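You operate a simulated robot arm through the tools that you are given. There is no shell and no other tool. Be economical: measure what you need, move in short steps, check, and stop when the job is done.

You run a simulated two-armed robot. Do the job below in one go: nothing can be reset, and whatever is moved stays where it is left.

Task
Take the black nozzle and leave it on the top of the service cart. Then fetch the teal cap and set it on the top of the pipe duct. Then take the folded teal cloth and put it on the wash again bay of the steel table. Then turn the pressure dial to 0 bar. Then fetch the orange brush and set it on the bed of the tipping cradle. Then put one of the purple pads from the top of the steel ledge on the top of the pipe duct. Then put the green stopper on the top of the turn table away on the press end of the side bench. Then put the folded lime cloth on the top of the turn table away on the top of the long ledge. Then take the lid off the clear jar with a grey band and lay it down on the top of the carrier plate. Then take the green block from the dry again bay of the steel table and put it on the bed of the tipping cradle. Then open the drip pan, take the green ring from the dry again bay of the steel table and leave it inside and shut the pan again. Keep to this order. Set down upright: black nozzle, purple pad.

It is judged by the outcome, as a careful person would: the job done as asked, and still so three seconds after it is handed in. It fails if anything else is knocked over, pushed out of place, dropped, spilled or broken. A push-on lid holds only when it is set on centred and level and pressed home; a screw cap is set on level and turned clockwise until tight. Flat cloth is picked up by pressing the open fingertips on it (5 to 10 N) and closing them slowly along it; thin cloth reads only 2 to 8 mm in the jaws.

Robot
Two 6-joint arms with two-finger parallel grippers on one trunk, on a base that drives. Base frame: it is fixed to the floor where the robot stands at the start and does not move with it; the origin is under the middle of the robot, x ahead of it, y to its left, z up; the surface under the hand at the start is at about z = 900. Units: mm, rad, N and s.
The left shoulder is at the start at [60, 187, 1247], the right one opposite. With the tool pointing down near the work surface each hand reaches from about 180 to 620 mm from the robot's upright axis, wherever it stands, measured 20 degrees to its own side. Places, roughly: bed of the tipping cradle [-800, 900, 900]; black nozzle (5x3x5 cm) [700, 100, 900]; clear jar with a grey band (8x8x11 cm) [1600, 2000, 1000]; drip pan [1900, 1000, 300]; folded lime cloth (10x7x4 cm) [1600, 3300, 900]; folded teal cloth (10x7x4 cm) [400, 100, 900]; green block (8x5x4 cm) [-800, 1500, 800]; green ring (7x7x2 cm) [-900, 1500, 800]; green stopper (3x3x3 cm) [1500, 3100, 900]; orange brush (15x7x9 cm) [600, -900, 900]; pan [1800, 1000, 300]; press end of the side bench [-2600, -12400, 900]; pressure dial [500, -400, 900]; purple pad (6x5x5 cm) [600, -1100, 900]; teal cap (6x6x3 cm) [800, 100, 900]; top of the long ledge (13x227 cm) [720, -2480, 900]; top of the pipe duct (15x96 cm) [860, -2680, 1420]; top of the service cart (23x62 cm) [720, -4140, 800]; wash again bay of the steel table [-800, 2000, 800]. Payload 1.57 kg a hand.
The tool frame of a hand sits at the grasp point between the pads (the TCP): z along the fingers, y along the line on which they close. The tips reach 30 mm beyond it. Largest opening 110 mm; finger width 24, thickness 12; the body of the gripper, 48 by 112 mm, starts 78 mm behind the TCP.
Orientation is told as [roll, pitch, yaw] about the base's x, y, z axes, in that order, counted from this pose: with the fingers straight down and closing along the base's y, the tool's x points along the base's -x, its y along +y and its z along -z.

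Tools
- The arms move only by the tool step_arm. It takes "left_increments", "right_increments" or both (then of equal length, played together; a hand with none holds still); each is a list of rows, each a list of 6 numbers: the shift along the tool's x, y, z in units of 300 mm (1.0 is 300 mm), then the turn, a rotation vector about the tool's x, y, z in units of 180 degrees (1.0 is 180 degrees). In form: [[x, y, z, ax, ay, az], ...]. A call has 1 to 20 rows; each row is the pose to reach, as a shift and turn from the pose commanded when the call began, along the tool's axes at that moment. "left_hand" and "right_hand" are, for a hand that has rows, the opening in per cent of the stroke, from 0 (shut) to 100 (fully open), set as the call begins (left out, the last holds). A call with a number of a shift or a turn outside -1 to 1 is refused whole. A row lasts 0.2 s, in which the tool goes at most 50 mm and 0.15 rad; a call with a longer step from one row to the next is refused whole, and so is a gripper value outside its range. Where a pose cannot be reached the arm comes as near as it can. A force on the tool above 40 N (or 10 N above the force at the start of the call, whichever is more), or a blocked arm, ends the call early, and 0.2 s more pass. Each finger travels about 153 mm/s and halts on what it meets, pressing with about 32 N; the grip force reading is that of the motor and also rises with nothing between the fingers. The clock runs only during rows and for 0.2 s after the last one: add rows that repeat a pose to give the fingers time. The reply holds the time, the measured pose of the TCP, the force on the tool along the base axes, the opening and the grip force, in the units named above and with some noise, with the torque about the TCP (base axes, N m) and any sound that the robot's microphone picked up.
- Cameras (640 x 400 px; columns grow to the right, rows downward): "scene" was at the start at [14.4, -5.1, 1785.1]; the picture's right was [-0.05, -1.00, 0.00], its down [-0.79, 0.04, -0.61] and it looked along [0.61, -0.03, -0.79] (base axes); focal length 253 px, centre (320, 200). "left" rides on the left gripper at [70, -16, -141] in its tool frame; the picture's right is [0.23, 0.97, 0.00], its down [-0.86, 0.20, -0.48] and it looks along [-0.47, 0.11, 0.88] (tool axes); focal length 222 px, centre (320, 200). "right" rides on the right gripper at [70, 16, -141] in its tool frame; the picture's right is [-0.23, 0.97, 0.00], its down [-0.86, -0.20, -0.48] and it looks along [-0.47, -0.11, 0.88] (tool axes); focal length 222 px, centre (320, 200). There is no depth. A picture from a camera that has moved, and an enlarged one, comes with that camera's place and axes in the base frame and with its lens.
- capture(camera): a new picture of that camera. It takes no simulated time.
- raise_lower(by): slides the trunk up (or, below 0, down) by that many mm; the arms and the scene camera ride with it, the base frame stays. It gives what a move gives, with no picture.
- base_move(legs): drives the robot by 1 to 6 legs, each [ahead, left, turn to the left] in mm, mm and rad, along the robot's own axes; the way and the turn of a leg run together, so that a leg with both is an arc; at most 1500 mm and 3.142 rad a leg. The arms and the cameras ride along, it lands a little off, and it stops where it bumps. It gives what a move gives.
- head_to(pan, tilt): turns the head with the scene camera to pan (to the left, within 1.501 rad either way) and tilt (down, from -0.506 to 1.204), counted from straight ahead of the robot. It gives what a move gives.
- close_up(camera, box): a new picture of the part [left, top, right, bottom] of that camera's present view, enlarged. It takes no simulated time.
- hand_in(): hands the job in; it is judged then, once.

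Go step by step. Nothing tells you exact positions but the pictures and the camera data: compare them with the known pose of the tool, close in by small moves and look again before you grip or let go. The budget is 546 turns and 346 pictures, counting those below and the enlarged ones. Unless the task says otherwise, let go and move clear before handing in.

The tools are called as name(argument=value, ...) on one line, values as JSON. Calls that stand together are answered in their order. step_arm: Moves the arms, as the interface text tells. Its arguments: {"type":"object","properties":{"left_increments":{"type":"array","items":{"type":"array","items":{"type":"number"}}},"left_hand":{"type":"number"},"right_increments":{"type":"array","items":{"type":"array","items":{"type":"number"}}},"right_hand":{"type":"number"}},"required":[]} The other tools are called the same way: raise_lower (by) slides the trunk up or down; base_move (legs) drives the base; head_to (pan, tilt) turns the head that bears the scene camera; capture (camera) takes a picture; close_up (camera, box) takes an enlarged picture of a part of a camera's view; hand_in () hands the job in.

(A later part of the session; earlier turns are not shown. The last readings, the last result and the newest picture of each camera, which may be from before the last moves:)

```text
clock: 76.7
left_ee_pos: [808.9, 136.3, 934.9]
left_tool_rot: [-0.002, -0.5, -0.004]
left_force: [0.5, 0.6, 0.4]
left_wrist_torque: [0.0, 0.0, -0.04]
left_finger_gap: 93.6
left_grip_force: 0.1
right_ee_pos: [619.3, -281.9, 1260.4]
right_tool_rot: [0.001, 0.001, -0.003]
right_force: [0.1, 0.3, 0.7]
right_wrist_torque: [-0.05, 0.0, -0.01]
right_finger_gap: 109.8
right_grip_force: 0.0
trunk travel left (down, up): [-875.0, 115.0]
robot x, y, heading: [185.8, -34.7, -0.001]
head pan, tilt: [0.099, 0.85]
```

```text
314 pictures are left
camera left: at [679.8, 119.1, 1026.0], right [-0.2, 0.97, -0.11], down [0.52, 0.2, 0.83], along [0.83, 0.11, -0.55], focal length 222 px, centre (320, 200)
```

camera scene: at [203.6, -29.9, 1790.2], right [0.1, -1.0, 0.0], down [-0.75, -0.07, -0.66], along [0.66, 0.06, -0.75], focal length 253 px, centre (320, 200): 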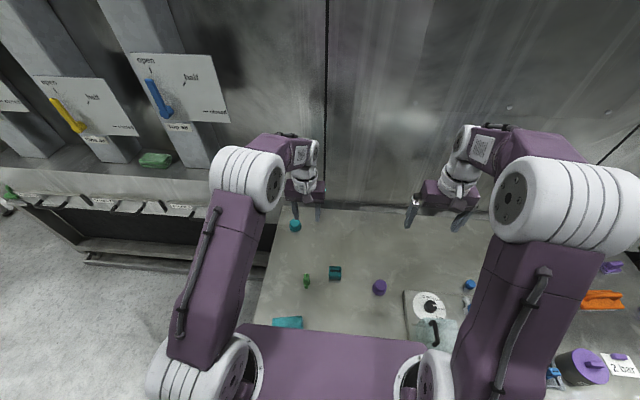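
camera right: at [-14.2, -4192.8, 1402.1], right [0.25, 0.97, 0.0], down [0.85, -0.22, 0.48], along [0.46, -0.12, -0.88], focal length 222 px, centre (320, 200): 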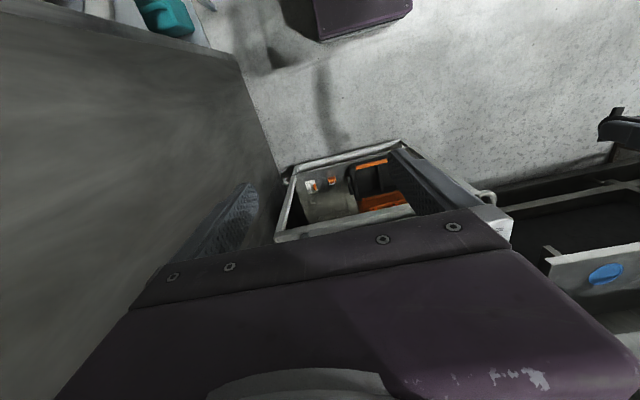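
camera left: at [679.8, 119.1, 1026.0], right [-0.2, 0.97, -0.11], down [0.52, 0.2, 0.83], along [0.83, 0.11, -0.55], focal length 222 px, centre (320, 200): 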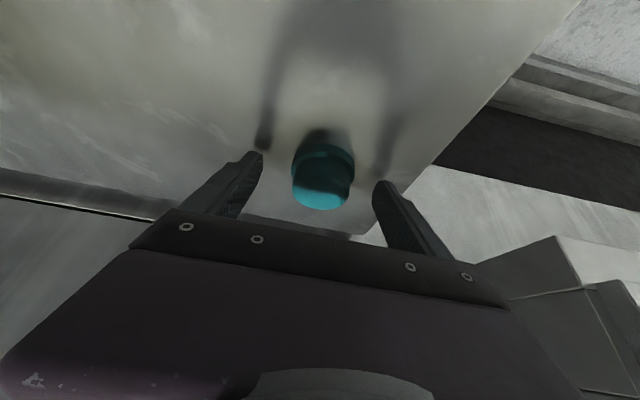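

The cap is between the fingertips. I close and lift.

step_arm(left_increments=[[0, 0, 0, 0, 0, 0], [0, 0, 0, 0, 0, 0], [0, 0, 0, 0, 0, 0], [0, 0, 0, 0, 0, 0]], left_hand=0)

step_arm(left_increments=[[-0.03, 0, -0.05, 0, 0, 0], [-0.07, 0, -0.12, 0, 0, 0], [-0.12, 0, -0.22, 0, 0, 0], [-0.17, 0, -0.32, 0, 0, 0]])

capture(camera="left")

```text
clock: 77.7
left_ee_pos: [806.3, 135.3, 936.3]
left_tool_rot: [0.002, -0.499, -0.003]
left_force: [0.6, -1.1, 0.4]
left_wrist_torque: [0.04, 0.03, 0.01]
left_finger_gap: 49.7
left_grip_force: 32.3
right_ee_pos: [620.6, -282.4, 1259.5]
right_tool_rot: [0.0, 0.0, -0.004]
right_force: [-0.1, -0.8, -0.3]
right_wrist_torque: [-0.01, -0.01, -0.01]
right_finger_gap: 109.9
right_grip_force: 0.0
trunk travel left (down, up): [-875.0, 115.0]
robot x, y, heading: [184.2, -35.2, -0.004]
head pan, tilt: [0.099, 0.85]
```

```text
clock: 78.7
left_ee_pos: [808.2, 135.2, 1044.9]
left_tool_rot: [0.001, -0.499, -0.005]
left_force: [0.7, 0.6, -0.1]
left_wrist_torque: [0.02, 0.01, 0.02]
left_finger_gap: 49.9
left_grip_force: 32.6
right_ee_pos: [619.3, -282.5, 1260.1]
right_tool_rot: [0.0, 0.0, -0.004]
right_force: [0.4, -1.0, 0.5]
right_wrist_torque: [0.0, 0.0, -0.01]
right_finger_gap: 110.1
right_grip_force: 0.0
trunk travel left (down, up): [-875.0, 115.0]
robot x, y, heading: [187.4, -35.6, -0.0]
head pan, tilt: [0.099, 0.85]
```

```text
313 pictures are left
camera left: at [679.1, 118.8, 1135.9], right [-0.2, 0.97, -0.11], down [0.52, 0.2, 0.83], along [0.83, 0.11, -0.55], focal length 222 px, centre (320, 200)
```

left: 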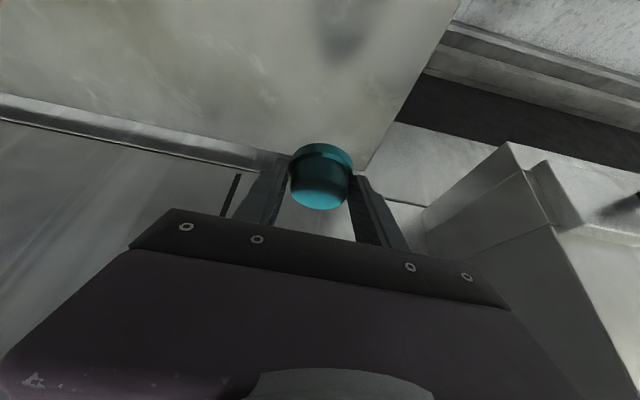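

The cap is held. I retract, back away and drive to the pipe duct, then look at it.

step_arm(left_increments=[[0.046, 0, -0.14, 0, 0, 0], [0.092, 0, -0.28, 0, 0, 0], [0.138, 0, -0.42, 0, 0, 0], [0.184, 0, -0.56, 0, 0, 0], [0.23, 0, -0.69, 0, 0, 0]])

base_move(legs=[[-440, 0, 0], [0, -1450, 0], [0, -1270, 0]])

head_to(pan=0.1, tilt=0.4)

capture(camera="scene")

```text
clock: 79.9
left_ee_pos: [644.1, 134.6, 1194.8]
left_tool_rot: [0.003, -0.503, -0.005]
left_force: [-0.7, -0.4, -0.3]
left_wrist_torque: [-0.01, 0.01, -0.04]
left_finger_gap: 50.2
left_grip_force: 32.4
right_ee_pos: [617.7, -282.7, 1260.2]
right_tool_rot: [0.002, -0.002, -0.003]
right_force: [-0.2, -0.2, -0.4]
right_wrist_torque: [0.01, -0.04, 0.03]
right_finger_gap: 110.0
right_grip_force: 0.1
trunk travel left (down, up): [-875.0, 115.0]
robot x, y, heading: [185.8, -32.9, 0.001]
head pan, tilt: [0.099, 0.85]
```

```text
clock: 95.3
left_ee_pos: [163.1, -2572.4, 1194.0]
left_tool_rot: [-0.002, -0.499, -0.032]
left_force: [-0.4, 0.3, -1.1]
left_wrist_torque: [-0.02, 0.03, -0.03]
left_finger_gap: 50.0
left_grip_force: 31.9
right_ee_pos: [123.4, -2988.0, 1261.5]
right_tool_rot: [0.001, -0.001, -0.03]
right_force: [-0.1, 0.4, -0.2]
right_wrist_torque: [-0.01, 0.01, -0.02]
right_finger_gap: 109.8
right_grip_force: 0.0
trunk travel left (down, up): [-875.0, 115.0]
robot x, y, heading: [-303.8, -2730.4, -0.031]
head pan, tilt: [0.099, 0.85]
```

```text
clock: 96.2
left_ee_pos: [163.5, -2572.8, 1194.2]
left_tool_rot: [0.003, -0.499, -0.031]
left_force: [0.0, 0.0, -0.9]
left_wrist_torque: [0.0, 0.0, -0.01]
left_finger_gap: 50.0
left_grip_force: 32.5
right_ee_pos: [123.3, -2988.6, 1260.3]
right_tool_rot: [0.0, 0.0, -0.031]
right_force: [-0.9, 0.0, 0.9]
right_wrist_torque: [0.0, 0.0, -0.01]
right_finger_gap: 109.9
right_grip_force: 0.0
trunk travel left (down, up): [-875.0, 115.0]
robot x, y, heading: [-303.1, -2731.4, -0.03]
head pan, tilt: [0.099, 0.4]
```

```text
312 pictures are left
camera scene: at [-271.3, -2723.7, 1829.2], right [0.07, -1.0, 0.0], down [-0.39, -0.03, -0.92], along [0.92, 0.06, -0.39], focal length 253 px, centre (320, 200)
```

scene: 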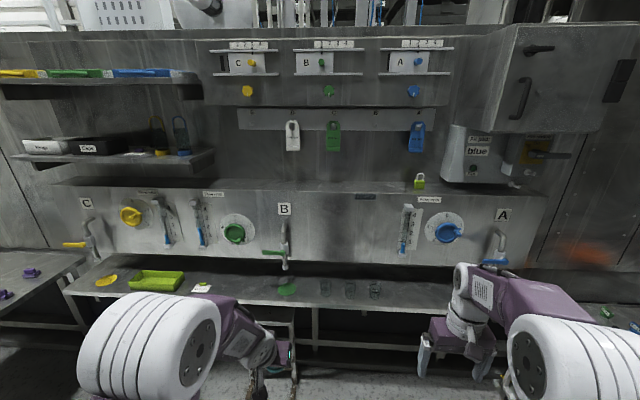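

The pipe duct is the grey box; its top at z≈1420 is free around y -2650. I raise the trunk and the hand, then approach.

raise_lower(by=115)

step_arm(left_increments=[[-0.06, 0, -0.12, 0, 0, 0], [-0.12, 0, -0.24, 0, 0, 0], [-0.18, 0, -0.36, 0, 0, 0], [-0.24, 0, -0.48, 0, 0, 0], [-0.3, 0, -0.6, 0, 0, 0]])

base_move(legs=[[520, -30, 0.03]])

capture(camera="scene")

capture(camera="left")

```text
clock: 97.6
left_ee_pos: [162.8, -2572.8, 1308.7]
left_tool_rot: [0.0, -0.498, -0.031]
left_force: [-0.6, -0.6, -0.7]
left_wrist_torque: [-0.02, -0.01, -0.02]
left_finger_gap: 50.0
left_grip_force: 31.5
right_ee_pos: [124.4, -2988.3, 1374.4]
right_tool_rot: [0.002, 0.0, -0.032]
right_force: [0.2, 0.7, 0.5]
right_wrist_torque: [0.0, 0.04, -0.01]
right_finger_gap: 109.9
right_grip_force: 0.1
trunk travel left (down, up): [-990.0, 0.0]
robot x, y, heading: [-302.6, -2730.4, -0.031]
head pan, tilt: [0.099, 0.4]
```

```text
clock: 98.8
left_ee_pos: [153.4, -2571.0, 1510.6]
left_tool_rot: [0.0, -0.499, -0.03]
left_force: [0.4, 0.3, -0.7]
left_wrist_torque: [0.0, 0.03, -0.03]
left_finger_gap: 50.0
left_grip_force: 32.2
right_ee_pos: [122.8, -2988.8, 1376.5]
right_tool_rot: [0.001, -0.003, -0.032]
right_force: [-0.4, 0.0, 0.4]
right_wrist_torque: [0.0, -0.03, -0.03]
right_finger_gap: 110.0
right_grip_force: 0.1
trunk travel left (down, up): [-990.0, 0.0]
robot x, y, heading: [-303.7, -2730.0, -0.028]
head pan, tilt: [0.099, 0.4]
```

```text
clock: 101.9
left_ee_pos: [675.3, -2602.8, 1512.8]
left_tool_rot: [-0.001, -0.503, -0.008]
left_force: [-0.3, 1.0, -1.1]
left_wrist_torque: [0.01, 0.01, -0.02]
left_finger_gap: 50.1
left_grip_force: 31.8
right_ee_pos: [656.2, -3020.4, 1376.7]
right_tool_rot: [0.0, -0.001, -0.008]
right_force: [-0.1, -0.3, 0.0]
right_wrist_torque: [-0.03, -0.03, 0.02]
right_finger_gap: 110.2
right_grip_force: 0.0
trunk travel left (down, up): [-990.0, 0.0]
robot x, y, heading: [227.9, -2775.2, -0.014]
head pan, tilt: [0.099, 0.4]
```

```text
311 pictures are left
camera scene: at [254.4, -2763.8, 1944.3], right [0.09, -1.0, 0.0], down [-0.39, -0.04, -0.92], along [0.92, 0.08, -0.39], focal length 253 px, centre (320, 200)
```

scene: 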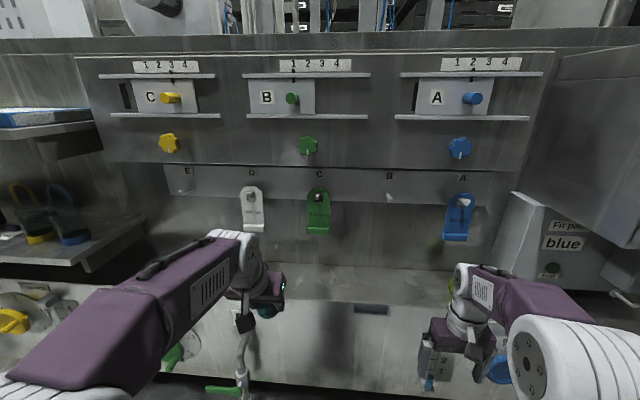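

```text
310 pictures are left
camera left: at [548.2, -2618.1, 1602.9], right [-0.19, 0.98, -0.11], down [0.52, 0.19, 0.83], along [0.83, 0.1, -0.55], focal length 222 px, centre (320, 200)
```

left: 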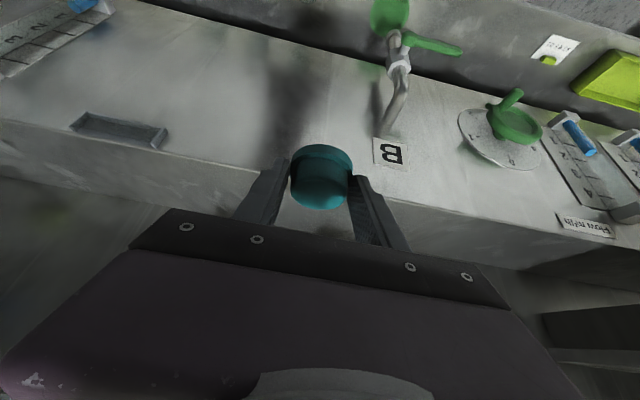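

The duct front edge is at x≈788. I pull the right hand back for clearance, then drive 90 mm closer so the left arm can reach.

step_arm(right_increments=[[0.15, 0, 0, 0, 0, 0], [0.3, 0, 0, 0, 0, 0], [0.45, 0, 0, 0, 0, 0], [0.55, 0, 0, 0, 0, 0]])

base_move(legs=[[70, 0, 0.014]])

step_arm(left_increments=[[-0.08, 0, 0.045, 0, 0, 0], [-0.16, 0, 0.09, 0, 0, 0], [-0.24, 0, 0.13, 0, 0, 0], [-0.263, 0, 0.143, 0, 0, 0], [-0.263, 0, 0.143, 0, 0, 0]])

capture(camera="left")

capture(camera="scene")

```text
clock: 102.9
left_ee_pos: [679.4, -2602.8, 1511.5]
left_tool_rot: [0.0, -0.499, -0.009]
left_force: [-0.5, -0.5, -0.7]
left_wrist_torque: [0.02, 0.04, 0.02]
left_finger_gap: 50.0
left_grip_force: 31.9
right_ee_pos: [492.0, -3017.8, 1374.3]
right_tool_rot: [0.0, 0.001, -0.009]
right_force: [0.4, -0.1, 0.6]
right_wrist_torque: [-0.04, -0.01, 0.02]
right_finger_gap: 109.8
right_grip_force: 0.0
trunk travel left (down, up): [-990.0, 0.0]
robot x, y, heading: [226.2, -2768.9, -0.005]
head pan, tilt: [0.099, 0.4]
```

```text
clock: 103.9
left_ee_pos: [731.2, -2594.9, 1516.7]
left_tool_rot: [0.003, -0.512, 0.006]
left_force: [-1.1, 0.2, 0.1]
left_wrist_torque: [0.0, -0.11, 0.03]
left_finger_gap: 50.1
left_grip_force: 31.9
right_ee_pos: [552.7, -3014.5, 1378.1]
right_tool_rot: [-0.001, -0.011, 0.004]
right_force: [-0.9, -0.7, 0.1]
right_wrist_torque: [0.0, -0.14, 0.0]
right_finger_gap: 110.1
right_grip_force: 0.0
trunk travel left (down, up): [-990.0, 0.0]
robot x, y, heading: [295.2, -2767.9, 0.007]
head pan, tilt: [0.099, 0.4]
```

```text
clock: 105.1
left_ee_pos: [836.9, -2596.2, 1513.6]
left_tool_rot: [0.001, -0.499, 0.005]
left_force: [-0.7, 0.3, 0.1]
left_wrist_torque: [0.03, 0.01, 0.0]
left_finger_gap: 50.0
left_grip_force: 32.4
right_ee_pos: [567.3, -3014.7, 1375.2]
right_tool_rot: [0.0, 0.001, 0.005]
right_force: [0.0, 0.1, -0.1]
right_wrist_torque: [0.01, 0.02, -0.02]
right_finger_gap: 110.2
right_grip_force: 0.1
trunk travel left (down, up): [-990.0, 0.0]
robot x, y, heading: [295.6, -2774.0, 0.005]
head pan, tilt: [0.099, 0.4]
```

```text
309 pictures are left
camera left: at [708.8, -2613.3, 1604.1], right [-0.2, 0.97, -0.11], down [0.52, 0.2, 0.83], along [0.83, 0.11, -0.55], focal length 222 px, centre (320, 200)
```

left: 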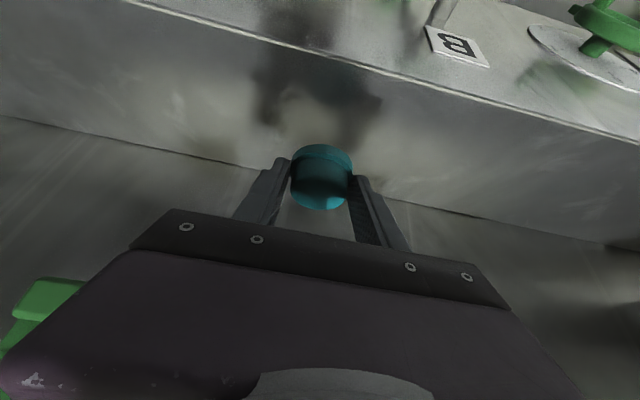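

```text
308 pictures are left
camera scene: at [328.3, -2763.7, 1944.2], right [0.1, -0.99, 0.0], down [-0.39, -0.04, -0.92], along [0.92, 0.1, -0.39], focal length 253 px, centre (320, 200)
```

scene: 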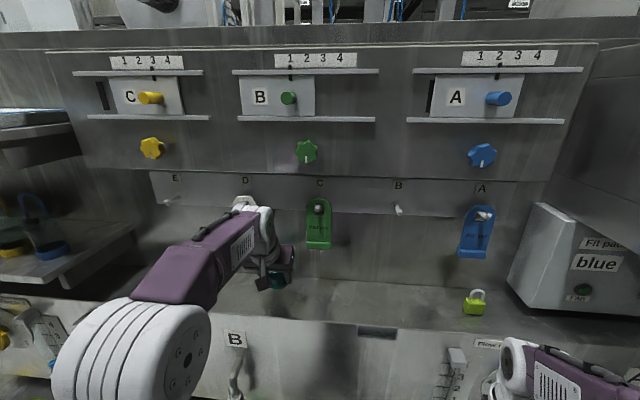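

The cap is over the duct top, well inside the edges. I lower it close to the surface.

step_arm(left_increments=[[0.024, 0, 0.055, 0, 0, 0], [0.048, 0, 0.11, 0, 0, 0], [0.06, 0, 0.14, 0, 0, 0], [0.065, 0, 0.15, 0, 0, 0], [0.069, 0, 0.158, 0, 0, 0]])

capture(camera="left")

```text
clock: 106.3
left_ee_pos: [841.8, -2596.1, 1458.5]
left_tool_rot: [0.0, -0.5, 0.004]
left_force: [-1.1, 0.6, -0.1]
left_wrist_torque: [0.01, 0.03, -0.01]
left_finger_gap: 50.2
left_grip_force: 31.0
right_ee_pos: [567.4, -3013.6, 1374.3]
right_tool_rot: [0.0, 0.0, 0.004]
right_force: [1.0, 0.1, 0.6]
right_wrist_torque: [-0.01, 0.0, 0.0]
right_finger_gap: 110.0
right_grip_force: 0.1
trunk travel left (down, up): [-990.0, 0.0]
robot x, y, heading: [297.1, -2768.1, 0.006]
head pan, tilt: [0.099, 0.4]
```

```text
307 pictures are left
camera left: at [714.2, -2612.6, 1550.9], right [-0.21, 0.97, -0.11], down [0.52, 0.2, 0.83], along [0.83, 0.11, -0.55], focal length 222 px, centre (320, 200)
```

left: 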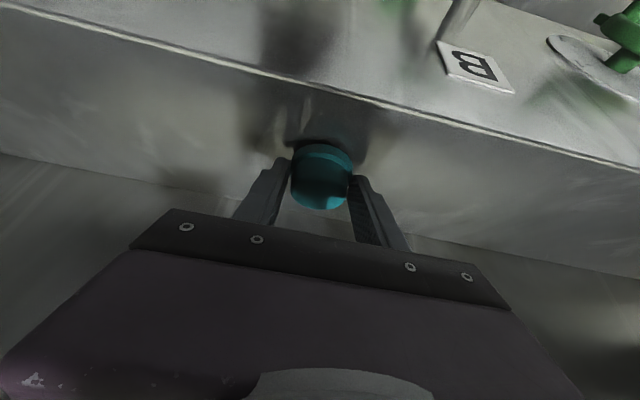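

step_arm(left_increments=[[0.0016, 0, 0.003, 0, 0, 0], [0.0032, 0, 0.006, 0, 0, 0], [0.0048, 0, 0.009, 0, 0, 0]])

```text
clock: 107.1
left_ee_pos: [841.3, -2596.0, 1456.1]
left_tool_rot: [0.0, -0.499, 0.006]
left_force: [0.0, -0.2, -1.8]
left_wrist_torque: [0.01, 0.03, 0.02]
left_finger_gap: 50.1
left_grip_force: 31.6
right_ee_pos: [566.1, -3013.1, 1374.8]
right_tool_rot: [0.001, 0.0, 0.004]
right_force: [0.0, -0.5, -0.5]
right_wrist_torque: [0.0, 0.03, -0.02]
right_finger_gap: 110.1
right_grip_force: 0.1
trunk travel left (down, up): [-990.0, 0.0]
robot x, y, heading: [297.3, -2770.5, 0.007]
head pan, tilt: [0.099, 0.4]
```

step_arm(left_increments=[[0.0016, 0, 0.003, 0, 0, 0], [0.0032, 0, 0.006, 0, 0, 0], [0.0048, 0, 0.009, 0, 0, 0]])

```text
clock: 107.9
left_ee_pos: [840.3, -2596.0, 1455.4]
left_tool_rot: [0.0, -0.501, 0.006]
left_force: [0.6, -0.2, 3.5]
left_wrist_torque: [0.02, 0.04, -0.01]
left_finger_gap: 50.2
left_grip_force: 31.5
right_ee_pos: [565.8, -3014.1, 1374.7]
right_tool_rot: [-0.001, -0.001, 0.005]
right_force: [0.8, -0.4, -0.1]
right_wrist_torque: [0.01, -0.01, 0.0]
right_finger_gap: 110.1
right_grip_force: 0.0
trunk travel left (down, up): [-990.0, 0.0]
robot x, y, heading: [295.9, -2773.4, 0.009]
head pan, tilt: [0.099, 0.4]
```

Contact. I release and withdraw upward, then check.

step_arm(left_increments=[[0, 0, 0, 0, 0, 0], [0, 0, 0, 0, 0, 0], [-0.03, 0, -0.055, 0, 0, 0], [-0.075, 0, -0.137, 0, 0, 0], [-0.128, 0, -0.234, 0, 0, 0], [-0.0, 0, -0.3, 0, 0, 0]], left_hand=85)

capture(camera="left")

```text
clock: 109.3
left_ee_pos: [794.0, -2595.8, 1534.0]
left_tool_rot: [0.001, -0.501, 0.004]
left_force: [0.5, -0.5, 0.0]
left_wrist_torque: [0.01, -0.03, 0.01]
left_finger_gap: 93.3
left_grip_force: 0.1
right_ee_pos: [563.1, -3013.0, 1375.9]
right_tool_rot: [0.001, -0.003, 0.005]
right_force: [-0.2, 0.4, -0.1]
right_wrist_torque: [0.04, -0.05, 0.03]
right_finger_gap: 109.9
right_grip_force: 0.0
trunk travel left (down, up): [-990.0, 0.0]
robot x, y, heading: [299.2, -2777.9, 0.007]
head pan, tilt: [0.099, 0.4]
```

```text
306 pictures are left
camera left: at [665.6, -2612.6, 1625.0], right [-0.2, 0.97, -0.11], down [0.52, 0.2, 0.83], along [0.83, 0.11, -0.55], focal length 222 px, centre (320, 200)
```

left: 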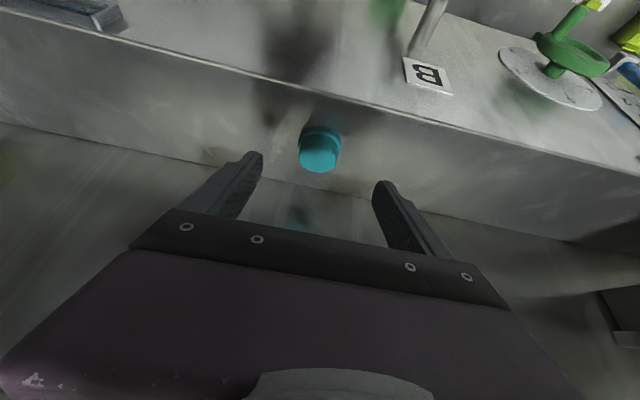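

The cap stands on the duct. Next is the folded teal cloth; I back out, level the hand, lower the trunk and drive back to the ledge.

base_move(legs=[[-520, 0, 0]])

raise_lower(by=-115)

step_arm(left_increments=[[0.08, -0.02, 0.05, 0, 0.032, 0], [0.16, -0.04, 0.1, 0, 0.064, 0], [0.24, -0.06, 0.15, 0, 0.096, 0], [0.32, -0.08, 0.2, 0, 0.128, 0], [0.386, -0.083, 0.24, 0, 0.159, 0]])

base_move(legs=[[0, 1450, 0], [0, 1200, 0]])

head_to(pan=0.1, tilt=0.85)

capture(camera="scene")

```text
clock: 112.3
left_ee_pos: [281.5, -2597.0, 1531.2]
left_tool_rot: [-0.001, -0.499, 0.011]
left_force: [0.7, 0.0, -0.1]
left_wrist_torque: [0.01, 0.0, -0.03]
left_finger_gap: 93.5
left_grip_force: 0.2
right_ee_pos: [52.7, -3016.1, 1374.1]
right_tool_rot: [0.001, 0.002, 0.01]
right_force: [0.3, 1.1, -0.3]
right_wrist_torque: [0.03, -0.02, 0.02]
right_finger_gap: 109.9
right_grip_force: 0.2
trunk travel left (down, up): [-990.0, 0.0]
robot x, y, heading: [-224.0, -2780.7, 0.014]
head pan, tilt: [0.099, 0.4]
```

```text
clock: 113.8
left_ee_pos: [278.0, -2597.4, 1417.6]
left_tool_rot: [0.001, -0.5, 0.011]
left_force: [-0.1, -0.4, 0.2]
left_wrist_torque: [-0.02, -0.01, -0.01]
left_finger_gap: 93.4
left_grip_force: 0.0
right_ee_pos: [50.2, -3018.0, 1259.8]
right_tool_rot: [0.001, -0.001, 0.009]
right_force: [0.0, 0.7, 0.2]
right_wrist_torque: [0.02, -0.01, 0.0]
right_finger_gap: 110.2
right_grip_force: 0.1
trunk travel left (down, up): [-875.0, 115.0]
robot x, y, heading: [-222.3, -2776.8, 0.009]
head pan, tilt: [0.099, 0.4]
```

```text
clock: 115.0
left_ee_pos: [214.1, -2623.6, 1298.3]
left_tool_rot: [0.001, 0.002, 0.009]
left_force: [0.0, -0.3, 0.3]
left_wrist_torque: [-0.01, 0.0, -0.03]
left_finger_gap: 93.5
left_grip_force: 0.0
right_ee_pos: [51.1, -3016.6, 1259.8]
right_tool_rot: [0.0, 0.0, 0.012]
right_force: [-0.5, 0.1, 0.1]
right_wrist_torque: [-0.03, 0.0, 0.03]
right_finger_gap: 110.1
right_grip_force: 0.1
trunk travel left (down, up): [-875.0, 115.0]
robot x, y, heading: [-217.6, -2775.3, 0.012]
head pan, tilt: [0.099, 0.4]
```

```text
clock: 127.8
left_ee_pos: [180.8, 13.3, 1299.2]
left_tool_rot: [0.003, 0.0, 0.01]
left_force: [-0.2, -0.3, 0.2]
left_wrist_torque: [0.01, -0.02, 0.03]
left_finger_gap: 93.7
left_grip_force: 0.0
right_ee_pos: [15.1, -380.4, 1260.4]
right_tool_rot: [-0.001, 0.002, 0.008]
right_force: [0.0, -0.7, 0.8]
right_wrist_torque: [0.04, -0.01, 0.03]
right_finger_gap: 110.1
right_grip_force: 0.1
trunk travel left (down, up): [-875.0, 115.0]
robot x, y, heading: [-258.8, -139.1, 0.012]
head pan, tilt: [0.099, 0.4]
```

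```text
clock: 128.7
left_ee_pos: [179.4, 14.7, 1299.5]
left_tool_rot: [0.0, 0.001, 0.008]
left_force: [0.6, -0.1, 0.0]
left_wrist_torque: [0.0, 0.02, -0.03]
left_finger_gap: 93.2
left_grip_force: 0.0
right_ee_pos: [17.2, -378.6, 1259.8]
right_tool_rot: [0.001, 0.0, 0.008]
right_force: [0.5, -0.4, -0.1]
right_wrist_torque: [0.02, -0.01, 0.02]
right_finger_gap: 109.8
right_grip_force: 0.1
trunk travel left (down, up): [-875.0, 115.0]
robot x, y, heading: [-253.5, -136.3, 0.007]
head pan, tilt: [0.099, 0.85]
```

```text
305 pictures are left
camera scene: at [-238.3, -130.7, 1790.2], right [0.11, -0.99, 0.0], down [-0.75, -0.08, -0.66], along [0.66, 0.07, -0.75], focal length 253 px, centre (320, 200)
```

scene: 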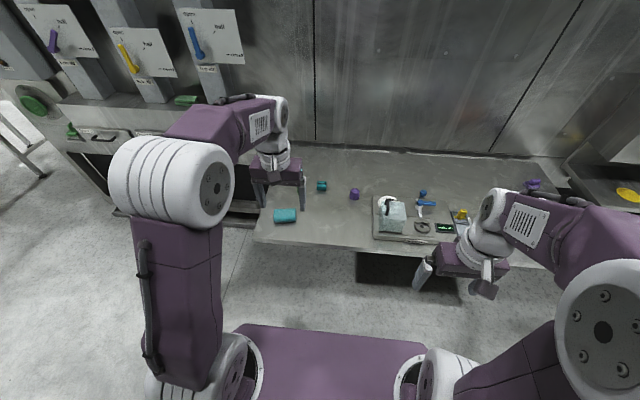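

The cloth is near [425, 92]. I drive in and turn the left hand about -75° to close across the cloth's short side.

base_move(legs=[[265, 75, -0.007]])

step_arm(left_increments=[[0, 0, 0.05, 0, 0, 0.046], [0, 0, 0.1, 0, 0, 0.092], [0, 0, 0.15, 0, 0, 0.138], [0, 0, 0.2, 0, 0, 0.184], [0, 0, 0.25, 0, 0, 0.23], [0, 0, 0.3, 0, 0, 0.276], [0, 0, 0.35, 0, 0, 0.322], [0, 0, 0.4, 0, 0, 0.368], [0, 0, 0.45, 0, 0, 0.417]])

capture(camera="left")

capture(camera="scene")

```text
clock: 130.7
left_ee_pos: [445.3, 88.2, 1301.2]
left_tool_rot: [0.002, -0.001, 0.004]
left_force: [-0.4, 0.5, 0.7]
left_wrist_torque: [0.0, -0.01, -0.02]
left_finger_gap: 93.7
left_grip_force: 0.0
right_ee_pos: [280.7, -304.4, 1260.6]
right_tool_rot: [0.0, -0.003, 0.003]
right_force: [-0.8, 0.3, 0.6]
right_wrist_torque: [0.05, -0.01, 0.0]
right_finger_gap: 110.1
right_grip_force: 0.0
trunk travel left (down, up): [-875.0, 115.0]
robot x, y, heading: [11.3, -60.2, -0.002]
head pan, tilt: [0.099, 0.85]
```

```text
refused: row 9 steps farther than a row can; nothing moved
```

```text
304 pictures are left
camera left: at [376.1, 70.2, 1442.1], right [-0.23, 0.97, 0.0], down [0.85, 0.2, 0.48], along [0.47, 0.11, -0.88], focal length 222 px, centre (320, 200)
```

left: 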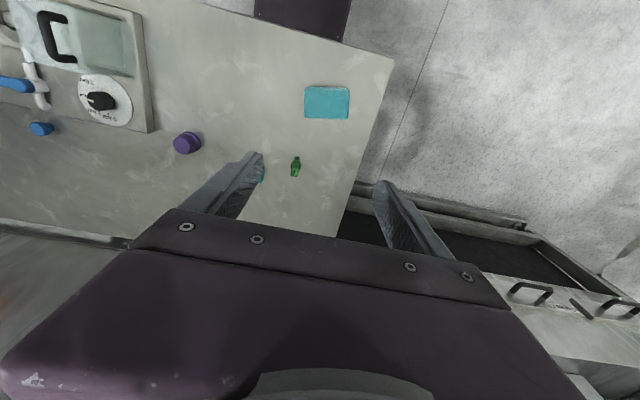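

```text
303 pictures are left
camera scene: at [26.3, -55.8, 1790.2], right [0.1, -0.99, 0.0], down [-0.75, -0.08, -0.66], along [0.66, 0.07, -0.75], focal length 253 px, centre (320, 200)
```

scene: 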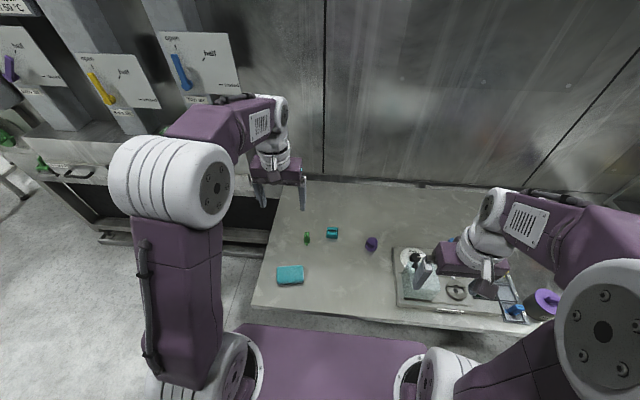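

The cloth is at about [417, 95]; I redo the turn with smaller steps, descending over it.

step_arm(left_increments=[[0.01, 0.002, 0.05, 0, 0, 0.0436], [0.02, 0.004, 0.1, 0, 0, 0.0872], [0.03, 0.006, 0.15, 0, 0, 0.1308], [0.04, 0.01, 0.2, 0, 0, 0.1744], [0.05, 0.012, 0.25, 0, 0, 0.218], [0.06, 0.014, 0.3, 0, 0, 0.2616], [0.07, 0.016, 0.35, 0, 0, 0.3052], [0.08, 0.018, 0.4, 0, 0, 0.3488], [0.09, 0.02, 0.45, 0, 0, 0.3924], [0.093, 0.022, 0.5, 0, 0, 0.436], [0.093, 0.022, 0.6, 0, 0, 0.436]], left_hand=100)

capture(camera="left")

```text
clock: 133.1
left_ee_pos: [419.9, 96.4, 1117.3]
left_tool_rot: [0.0, -0.001, -1.368]
left_force: [-0.5, 0.0, 0.0]
left_wrist_torque: [0.01, 0.03, 0.03]
left_finger_gap: 110.1
left_grip_force: 0.0
right_ee_pos: [284.0, -302.9, 1259.5]
right_tool_rot: [0.0, 0.001, 0.003]
right_force: [-0.2, 0.0, -0.3]
right_wrist_torque: [0.02, 0.01, -0.02]
right_finger_gap: 110.0
right_grip_force: 0.0
trunk travel left (down, up): [-875.0, 115.0]
robot x, y, heading: [10.3, -61.2, 0.005]
head pan, tilt: [0.099, 0.85]
```

```text
302 pictures are left
camera left: at [390.8, 160.4, 1260.0], right [0.91, 0.42, 0.0], down [0.37, -0.8, 0.48], along [0.2, -0.43, -0.88], focal length 222 px, centre (320, 200)
```

left: 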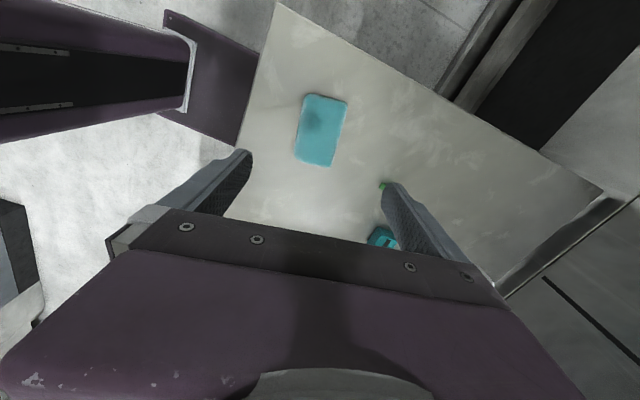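

The cloth lies between the open fingers, slightly toward +y. I descend and close.

step_arm(left_increments=[[0.01, 0, 0.15, 0, 0, 0], [0.02, 0, 0.3, 0, 0, 0], [0.02, 0, 0.45, 0, 0, 0], [0.02, 0, 0.55, 0, 0, 0], [0.02, 0, 0.6, 0, 0, 0], [0.02, 0, 0.607, 0, 0, 0]])

capture(camera="left")

```text
clock: 134.5
left_ee_pos: [418.7, 99.5, 936.3]
left_tool_rot: [0.001, 0.0, -1.367]
left_force: [-0.2, -0.4, 0.3]
left_wrist_torque: [0.02, 0.03, 0.03]
left_finger_gap: 109.9
left_grip_force: 0.0
right_ee_pos: [282.3, -304.7, 1259.2]
right_tool_rot: [-0.002, 0.0, 0.003]
right_force: [0.9, -0.2, 0.2]
right_wrist_torque: [0.02, 0.02, 0.0]
right_finger_gap: 109.9
right_grip_force: 0.0
trunk travel left (down, up): [-875.0, 115.0]
robot x, y, heading: [16.3, -58.3, 0.003]
head pan, tilt: [0.099, 0.85]
```

```text
301 pictures are left
camera left: at [388.3, 164.7, 1079.0], right [0.91, 0.42, 0.0], down [0.37, -0.8, 0.48], along [0.2, -0.43, -0.88], focal length 222 px, centre (320, 200)
```

left: 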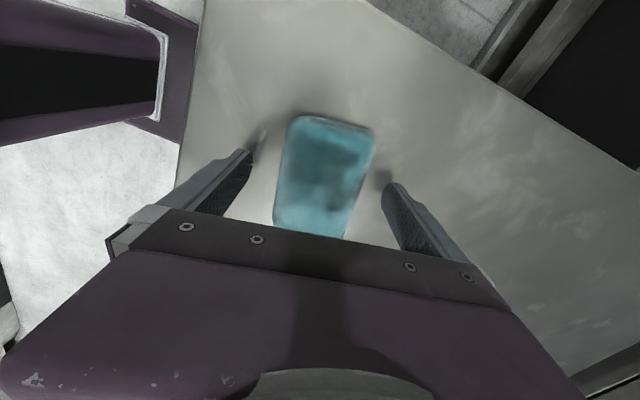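

step_arm(left_increments=[[0, 0, 0, 0, 0, 0], [0, 0, 0, 0, 0, 0], [0, 0, 0, 0, 0, 0], [0, 0, 0, 0, 0, 0]], left_hand=0)

step_arm(left_increments=[[0, 0, -0.05, 0, 0, 0], [0, 0, -0.15, 0, 0, 0], [0, 0, -0.3, 0, 0, 0], [0, 0, -0.45, 0, 0, 0], [0, 0, -0.6, 0, 0, 0], [0, 0, -0.75, 0, 0, 0]])

capture(camera="left")

```text
clock: 135.5
left_ee_pos: [418.1, 101.2, 936.5]
left_tool_rot: [0.0, -0.001, -1.367]
left_force: [-0.1, 0.0, -0.3]
left_wrist_torque: [-0.01, -0.02, 0.0]
left_finger_gap: 65.0
left_grip_force: 31.9
right_ee_pos: [282.6, -303.7, 1260.4]
right_tool_rot: [0.001, 0.001, 0.002]
right_force: [-0.7, 0.1, 0.4]
right_wrist_torque: [0.01, 0.0, -0.01]
right_finger_gap: 110.0
right_grip_force: 0.1
trunk travel left (down, up): [-875.0, 115.0]
robot x, y, heading: [12.1, -62.6, 0.006]
head pan, tilt: [0.099, 0.85]
```

```text
clock: 136.9
left_ee_pos: [415.9, 102.9, 1163.6]
left_tool_rot: [0.0, 0.002, -1.366]
left_force: [0.3, 0.4, -0.9]
left_wrist_torque: [0.01, -0.06, -0.01]
left_finger_gap: 65.1
left_grip_force: 32.4
right_ee_pos: [281.9, -303.7, 1259.7]
right_tool_rot: [0.001, -0.001, 0.003]
right_force: [-0.3, 0.7, 0.6]
right_wrist_torque: [-0.02, -0.02, -0.01]
right_finger_gap: 110.1
right_grip_force: 0.1
trunk travel left (down, up): [-875.0, 115.0]
robot x, y, heading: [14.6, -63.1, 0.007]
head pan, tilt: [0.099, 0.85]
```

```text
300 pictures are left
camera left: at [386.8, 166.4, 1305.6], right [0.91, 0.42, 0.0], down [0.37, -0.8, 0.48], along [0.2, -0.43, -0.88], focal length 222 px, centre (320, 200)
```

left: 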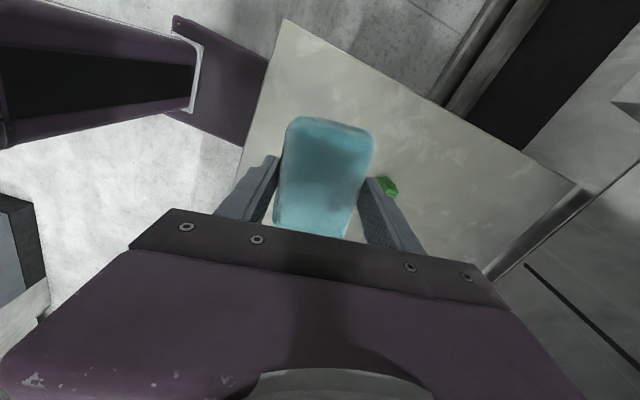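

The cloth is held. I back off a little and look left and behind to find the steel table.

base_move(legs=[[-230, 0, 0]])

head_to(pan=1.5, tilt=0.5)

capture(camera="scene")

```text
clock: 138.6
left_ee_pos: [186.1, 101.6, 1161.2]
left_tool_rot: [0.0, 0.002, -1.362]
left_force: [-0.3, -0.4, 0.2]
left_wrist_torque: [0.02, 0.05, 0.01]
left_finger_gap: 64.6
left_grip_force: 32.1
right_ee_pos: [54.3, -305.2, 1258.3]
right_tool_rot: [0.0, 0.001, 0.009]
right_force: [0.3, 0.2, -0.7]
right_wrist_torque: [-0.03, 0.04, 0.0]
right_finger_gap: 110.2
right_grip_force: 0.0
trunk travel left (down, up): [-875.0, 115.0]
robot x, y, heading: [-220.8, -63.2, 0.009]
head pan, tilt: [0.099, 0.85]
```

```text
clock: 140.2
left_ee_pos: [183.9, 102.5, 1162.6]
left_tool_rot: [0.0, -0.002, -1.364]
left_force: [0.1, 0.5, -0.8]
left_wrist_torque: [0.06, -0.02, 0.03]
left_finger_gap: 65.3
left_grip_force: 31.8
right_ee_pos: [48.6, -305.4, 1260.4]
right_tool_rot: [0.0, 0.0, 0.006]
right_force: [-0.5, -0.2, 0.6]
right_wrist_torque: [0.0, 0.01, 0.0]
right_finger_gap: 110.1
right_grip_force: 0.1
trunk travel left (down, up): [-875.0, 115.0]
robot x, y, heading: [-223.4, -61.4, 0.009]
head pan, tilt: [1.499, 0.499]
```

```text
299 pictures are left
camera scene: at [-276.6, 26.5, 1820.1], right [1.0, -0.07, 0.0], down [-0.03, -0.48, -0.88], along [0.06, 0.88, -0.48], focal length 253 px, centre (320, 200)
```

scene: 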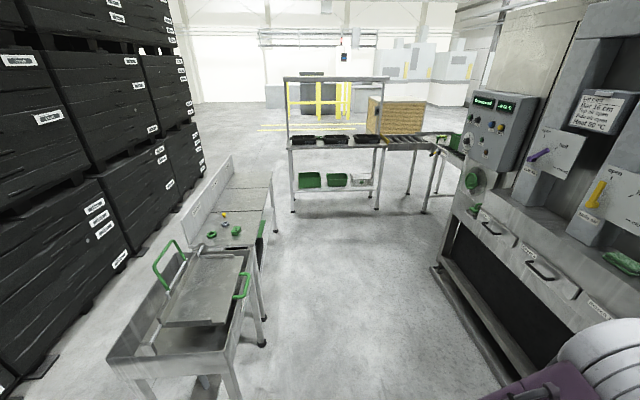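

The tipping cradle and the steel table stand behind-left at x about -550 to -1000. I drive left past them, turn around to face the table at y≈2100, and look.

base_move(legs=[[70, 1400, -0.009], [20, 800, 0], [0, 0, 3.13]])

head_to(pan=0.1, tilt=0.75)

capture(camera="scene")

```text
clock: 158.4
left_ee_pos: [-556.6, 2007.0, 1162.1]
left_tool_rot: [0.0, 0.001, 1.746]
left_force: [0.0, -0.1, -0.4]
left_wrist_torque: [0.0, 0.0, 0.01]
left_finger_gap: 65.1
left_grip_force: 32.3
right_ee_pos: [-409.4, 2410.1, 1258.7]
right_tool_rot: [-0.001, 0.002, 3.117]
right_force: [0.3, -0.2, -0.2]
right_wrist_torque: [0.02, -0.03, 0.01]
right_finger_gap: 109.9
right_grip_force: 0.0
trunk travel left (down, up): [-875.0, 115.0]
robot x, y, heading: [-145.7, 2159.1, 3.116]
head pan, tilt: [1.499, 0.499]
```

```text
clock: 159.9
left_ee_pos: [-556.5, 2007.0, 1162.3]
left_tool_rot: [0.0, 0.0, 1.746]
left_force: [-0.5, 0.7, -0.5]
left_wrist_torque: [0.01, -0.02, 0.01]
left_finger_gap: 65.2
left_grip_force: 32.0
right_ee_pos: [-409.6, 2409.0, 1260.0]
right_tool_rot: [-0.002, 0.001, 3.115]
right_force: [0.7, -0.4, -0.1]
right_wrist_torque: [0.02, 0.0, 0.01]
right_finger_gap: 109.8
right_grip_force: 0.0
trunk travel left (down, up): [-875.0, 115.0]
robot x, y, heading: [-146.3, 2158.1, 3.111]
head pan, tilt: [0.099, 0.75]
```

```text
298 pictures are left
camera scene: at [-169.0, 2148.8, 1798.2], right [-0.07, 1.0, 0.0], down [0.68, 0.05, -0.73], along [-0.73, -0.05, -0.68], focal length 253 px, centre (320, 200)
```

scene: 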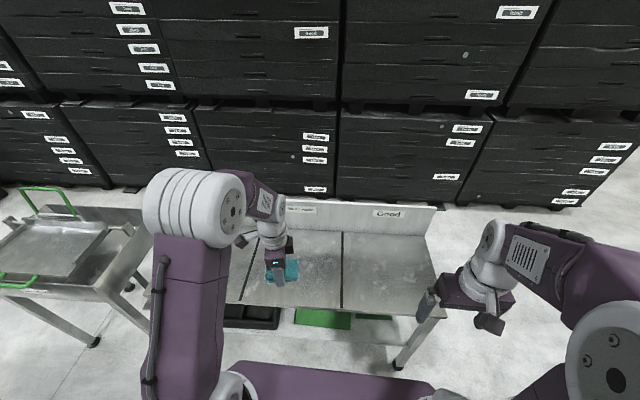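

The table has bays with labels on the back board. I read the labels.

close_up(camera="scene", box=[240, 190, 450, 320])

capture(camera="left")

```text
3.05 times, centred on (345, 255) of scene
camera zoom: at [-169.0, 2148.8, 1798.2], right [-0.07, 1.0, 0.0], down [0.68, 0.05, -0.73], along [-0.73, -0.05, -0.68], focal length 771 px, centre (244, 32)
```

zoom: 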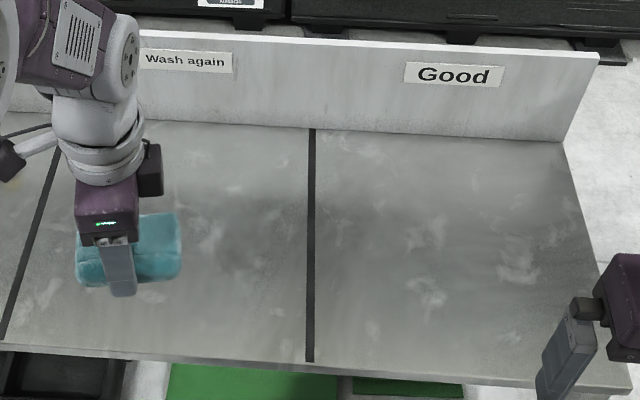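

```text
296 pictures are left
camera left: at [-528.1, 1940.9, 1304.6], right [-0.92, -0.39, 0.0], down [-0.35, 0.81, 0.48], along [-0.19, 0.44, -0.88], focal length 222 px, centre (320, 200)
```

left: 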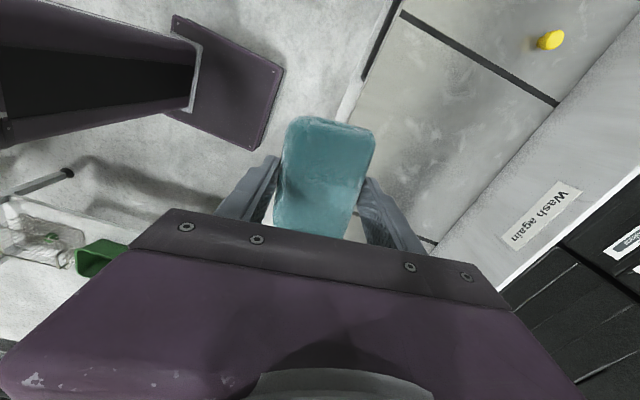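

The middle bay is "Wash again" (y≈1795–2206, x≈-615 to -1010). I drive in 80 mm and lower the cloth toward its middle.

base_move(legs=[[80, 0, 0.025]])

step_arm(left_increments=[[-0.01, 0.1, 0.1, 0, 0, 0], [-0.02, 0.2, 0.2, 0, 0, 0], [-0.032, 0.3, 0.3, 0, 0, 0], [-0.032, 0.316, 0.45, 0, 0, 0], [-0.032, 0.316, 0.6, 0, 0, 0], [-0.032, 0.316, 0.75, 0, 0, 0], [-0.032, 0.316, 0.88, 0, 0, 0], [-0.032, 0.316, 0.97, 0, 0, 0]])

capture(camera="left")

capture(camera="scene")

```text
clock: 161.0
left_ee_pos: [-627.6, 1998.8, 1165.3]
left_tool_rot: [0.005, 0.001, 1.77]
left_force: [1.1, -0.3, -0.5]
left_wrist_torque: [0.0, 0.07, 0.0]
left_finger_gap: 64.8
left_grip_force: 31.8
right_ee_pos: [-487.8, 2404.0, 1261.5]
right_tool_rot: [0.002, -0.007, 3.14]
right_force: [0.0, 0.1, 0.9]
right_wrist_torque: [-0.01, 0.02, -0.01]
right_finger_gap: 110.1
right_grip_force: 0.1
trunk travel left (down, up): [-875.0, 115.0]
robot x, y, heading: [-225.5, 2158.5, 3.143]
head pan, tilt: [0.099, 0.75]
```

```text
clock: 162.8
left_ee_pos: [-730.0, 1990.7, 870.1]
left_tool_rot: [0.0, 0.001, 1.769]
left_force: [0.9, 0.1, -0.6]
left_wrist_torque: [0.01, 0.03, 0.0]
left_finger_gap: 64.9
left_grip_force: 31.7
right_ee_pos: [-496.9, 2404.8, 1260.7]
right_tool_rot: [0.0, 0.0, 3.139]
right_force: [-0.4, -0.8, -0.4]
right_wrist_torque: [0.0, -0.01, -0.02]
right_finger_gap: 110.3
right_grip_force: 0.1
trunk travel left (down, up): [-875.0, 115.0]
robot x, y, heading: [-226.6, 2160.2, 3.138]
head pan, tilt: [0.099, 0.75]
```

```text
295 pictures are left
camera left: at [-699.3, 1925.3, 1013.5], right [-0.91, -0.41, 0.0], down [-0.36, 0.8, 0.48], along [-0.2, 0.43, -0.88], focal length 222 px, centre (320, 200)
```

left: 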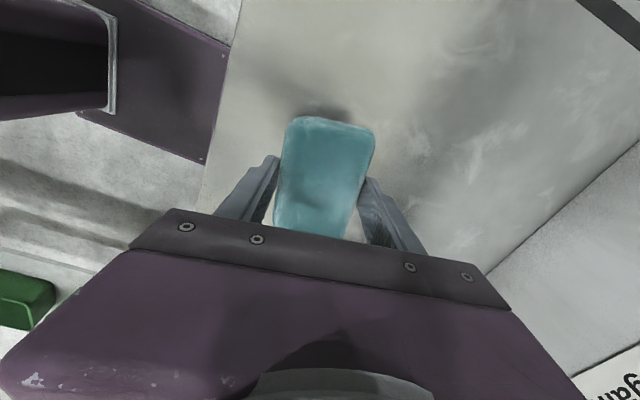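

```text
294 pictures are left
camera scene: at [-249.7, 2149.3, 1798.2], right [-0.1, 1.0, 0.0], down [0.68, 0.07, -0.73], along [-0.73, -0.07, -0.68], focal length 253 px, centre (320, 200)
```

scene: 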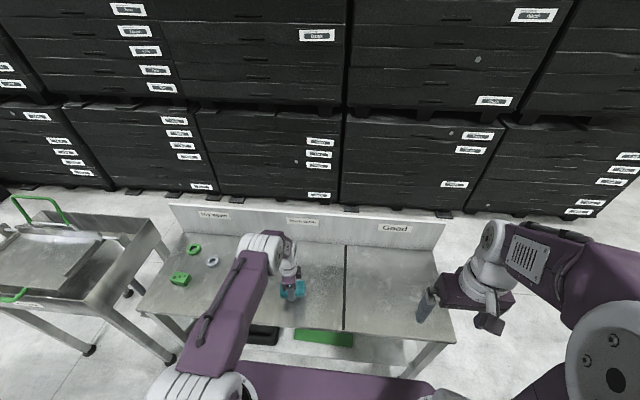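

The cloth is inside the bay. I lower to contact.

step_arm(left_increments=[[0, 0, 0.05, 0, 0, 0], [0, 0, 0.09, 0, 0, 0], [0, 0, 0.1, 0, 0, 0], [0, 0, 0.11, 0, 0, 0]])

```text
clock: 163.8
left_ee_pos: [-729.9, 1988.1, 838.0]
left_tool_rot: [0.0, -0.001, 1.769]
left_force: [0.7, -0.2, -0.5]
left_wrist_torque: [0.03, 0.0, 0.0]
left_finger_gap: 64.8
left_grip_force: 31.6
right_ee_pos: [-496.7, 2403.6, 1260.4]
right_tool_rot: [0.001, 0.0, 3.14]
right_force: [0.2, 1.3, -0.9]
right_wrist_torque: [0.01, -0.01, 0.0]
right_finger_gap: 109.8
right_grip_force: 0.0
trunk travel left (down, up): [-875.0, 115.0]
robot x, y, heading: [-228.8, 2159.2, 3.142]
head pan, tilt: [0.099, 0.75]
```

step_arm(left_increments=[[0, 0, 0.005, 0, 0, 0], [0, 0, 0.01, 0, 0, 0], [0, 0, 0.012, 0, 0, 0]])

```text
clock: 164.6
left_ee_pos: [-728.1, 1988.0, 836.0]
left_tool_rot: [0.001, 0.0, 1.77]
left_force: [0.9, 0.2, -0.4]
left_wrist_torque: [0.03, -0.02, 0.0]
left_finger_gap: 65.0
left_grip_force: 32.2
right_ee_pos: [-495.7, 2403.2, 1260.6]
right_tool_rot: [-0.002, 0.0, 3.141]
right_force: [0.2, 0.2, 0.3]
right_wrist_torque: [-0.01, 0.02, -0.02]
right_finger_gap: 110.2
right_grip_force: 0.0
trunk travel left (down, up): [-875.0, 115.0]
robot x, y, heading: [-225.3, 2159.7, 3.141]
head pan, tilt: [0.099, 0.75]
```

step_arm(left_increments=[[0, 0, 0.006, 0, 0, 0], [0, 0, 0.012, 0, 0, 0], [0, 0, 0.012, 0, 0, 0]])

```text
clock: 165.4
left_ee_pos: [-727.9, 1989.0, 830.2]
left_tool_rot: [0.0, 0.0, 1.771]
left_force: [0.0, 0.0, -0.8]
left_wrist_torque: [-0.01, -0.02, 0.0]
left_finger_gap: 64.7
left_grip_force: 32.1
right_ee_pos: [-496.3, 2404.2, 1260.1]
right_tool_rot: [0.001, 0.001, 3.14]
right_force: [0.5, -0.1, -0.4]
right_wrist_torque: [0.0, -0.03, 0.02]
right_finger_gap: 109.9
right_grip_force: 0.0
trunk travel left (down, up): [-875.0, 115.0]
robot x, y, heading: [-228.6, 2163.1, 3.137]
head pan, tilt: [0.099, 0.75]
```

Still no contact, so this table is a little lower than 800. I continue gently.

step_arm(left_increments=[[0, 0, 0.006, 0, 0, 0], [0, 0, 0.012, 0, 0, 0], [0, 0, 0.016, 0, 0, 0]])

capture(camera="left")

```text
clock: 166.2
left_ee_pos: [-729.7, 1989.0, 826.5]
left_tool_rot: [0.0, -0.001, 1.769]
left_force: [0.1, 0.1, -0.9]
left_wrist_torque: [0.02, 0.03, -0.01]
left_finger_gap: 65.0
left_grip_force: 32.6
right_ee_pos: [-497.6, 2403.1, 1259.8]
right_tool_rot: [0.001, 0.0, 3.14]
right_force: [0.0, 0.3, -0.5]
right_wrist_torque: [0.01, 0.02, -0.01]
right_finger_gap: 109.8
right_grip_force: 0.0
trunk travel left (down, up): [-875.0, 115.0]
robot x, y, heading: [-224.9, 2158.6, 3.143]
head pan, tilt: [0.099, 0.75]
```

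```text
293 pictures are left
camera left: at [-699.1, 1923.3, 968.3], right [-0.91, -0.42, 0.0], down [-0.36, 0.8, 0.48], along [-0.2, 0.43, -0.88], focal length 222 px, centre (320, 200)
```

left: 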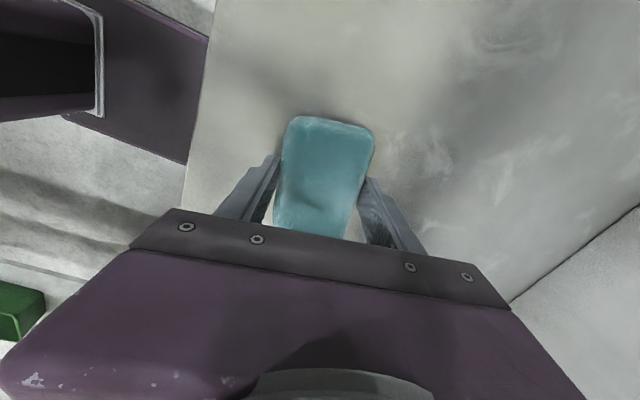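

step_arm(left_increments=[[0, 0, 0.01, 0, 0, 0], [0, 0, 0.02, 0, 0, 0], [0, 0, 0.03, 0, 0, 0]])

```text
clock: 167.0
left_ee_pos: [-729.2, 1989.0, 817.1]
left_tool_rot: [0.001, 0.002, 1.769]
left_force: [-1.0, -0.7, -1.4]
left_wrist_torque: [-0.01, -0.01, -0.03]
left_finger_gap: 65.1
left_grip_force: 32.4
right_ee_pos: [-496.2, 2404.0, 1260.1]
right_tool_rot: [0.001, 0.0, 3.141]
right_force: [0.9, 0.1, -0.8]
right_wrist_torque: [-0.03, -0.03, -0.05]
right_finger_gap: 110.4
right_grip_force: 0.0
trunk travel left (down, up): [-875.0, 115.0]
robot x, y, heading: [-225.9, 2163.7, 3.138]
head pan, tilt: [0.099, 0.75]
```

step_arm(left_increments=[[0, 0, 0.01, 0, 0, 0], [0, 0, 0.02, 0, 0, 0], [0, 0, 0.03, 0, 0, 0]])

```text
clock: 167.6
left_ee_pos: [-729.3, 1988.5, 816.2]
left_tool_rot: [0.007, -0.001, 1.771]
left_force: [11.0, -1.0, 28.3]
left_wrist_torque: [0.23, -0.34, -0.03]
left_finger_gap: 64.8
left_grip_force: 31.7
right_ee_pos: [-491.0, 2405.3, 1260.9]
right_tool_rot: [0.001, -0.004, 3.141]
right_force: [-1.0, 0.1, -0.3]
right_wrist_torque: [-0.03, 0.0, -0.04]
right_finger_gap: 110.1
right_grip_force: 0.0
trunk travel left (down, up): [-875.0, 115.0]
robot x, y, heading: [-223.6, 2160.6, 3.142]
head pan, tilt: [0.099, 0.75]
stopped in row 3 (left hand): the force on the tool passed its limit at 45 N (the readings are from after the stop); the commanded pose is now the measured one
```

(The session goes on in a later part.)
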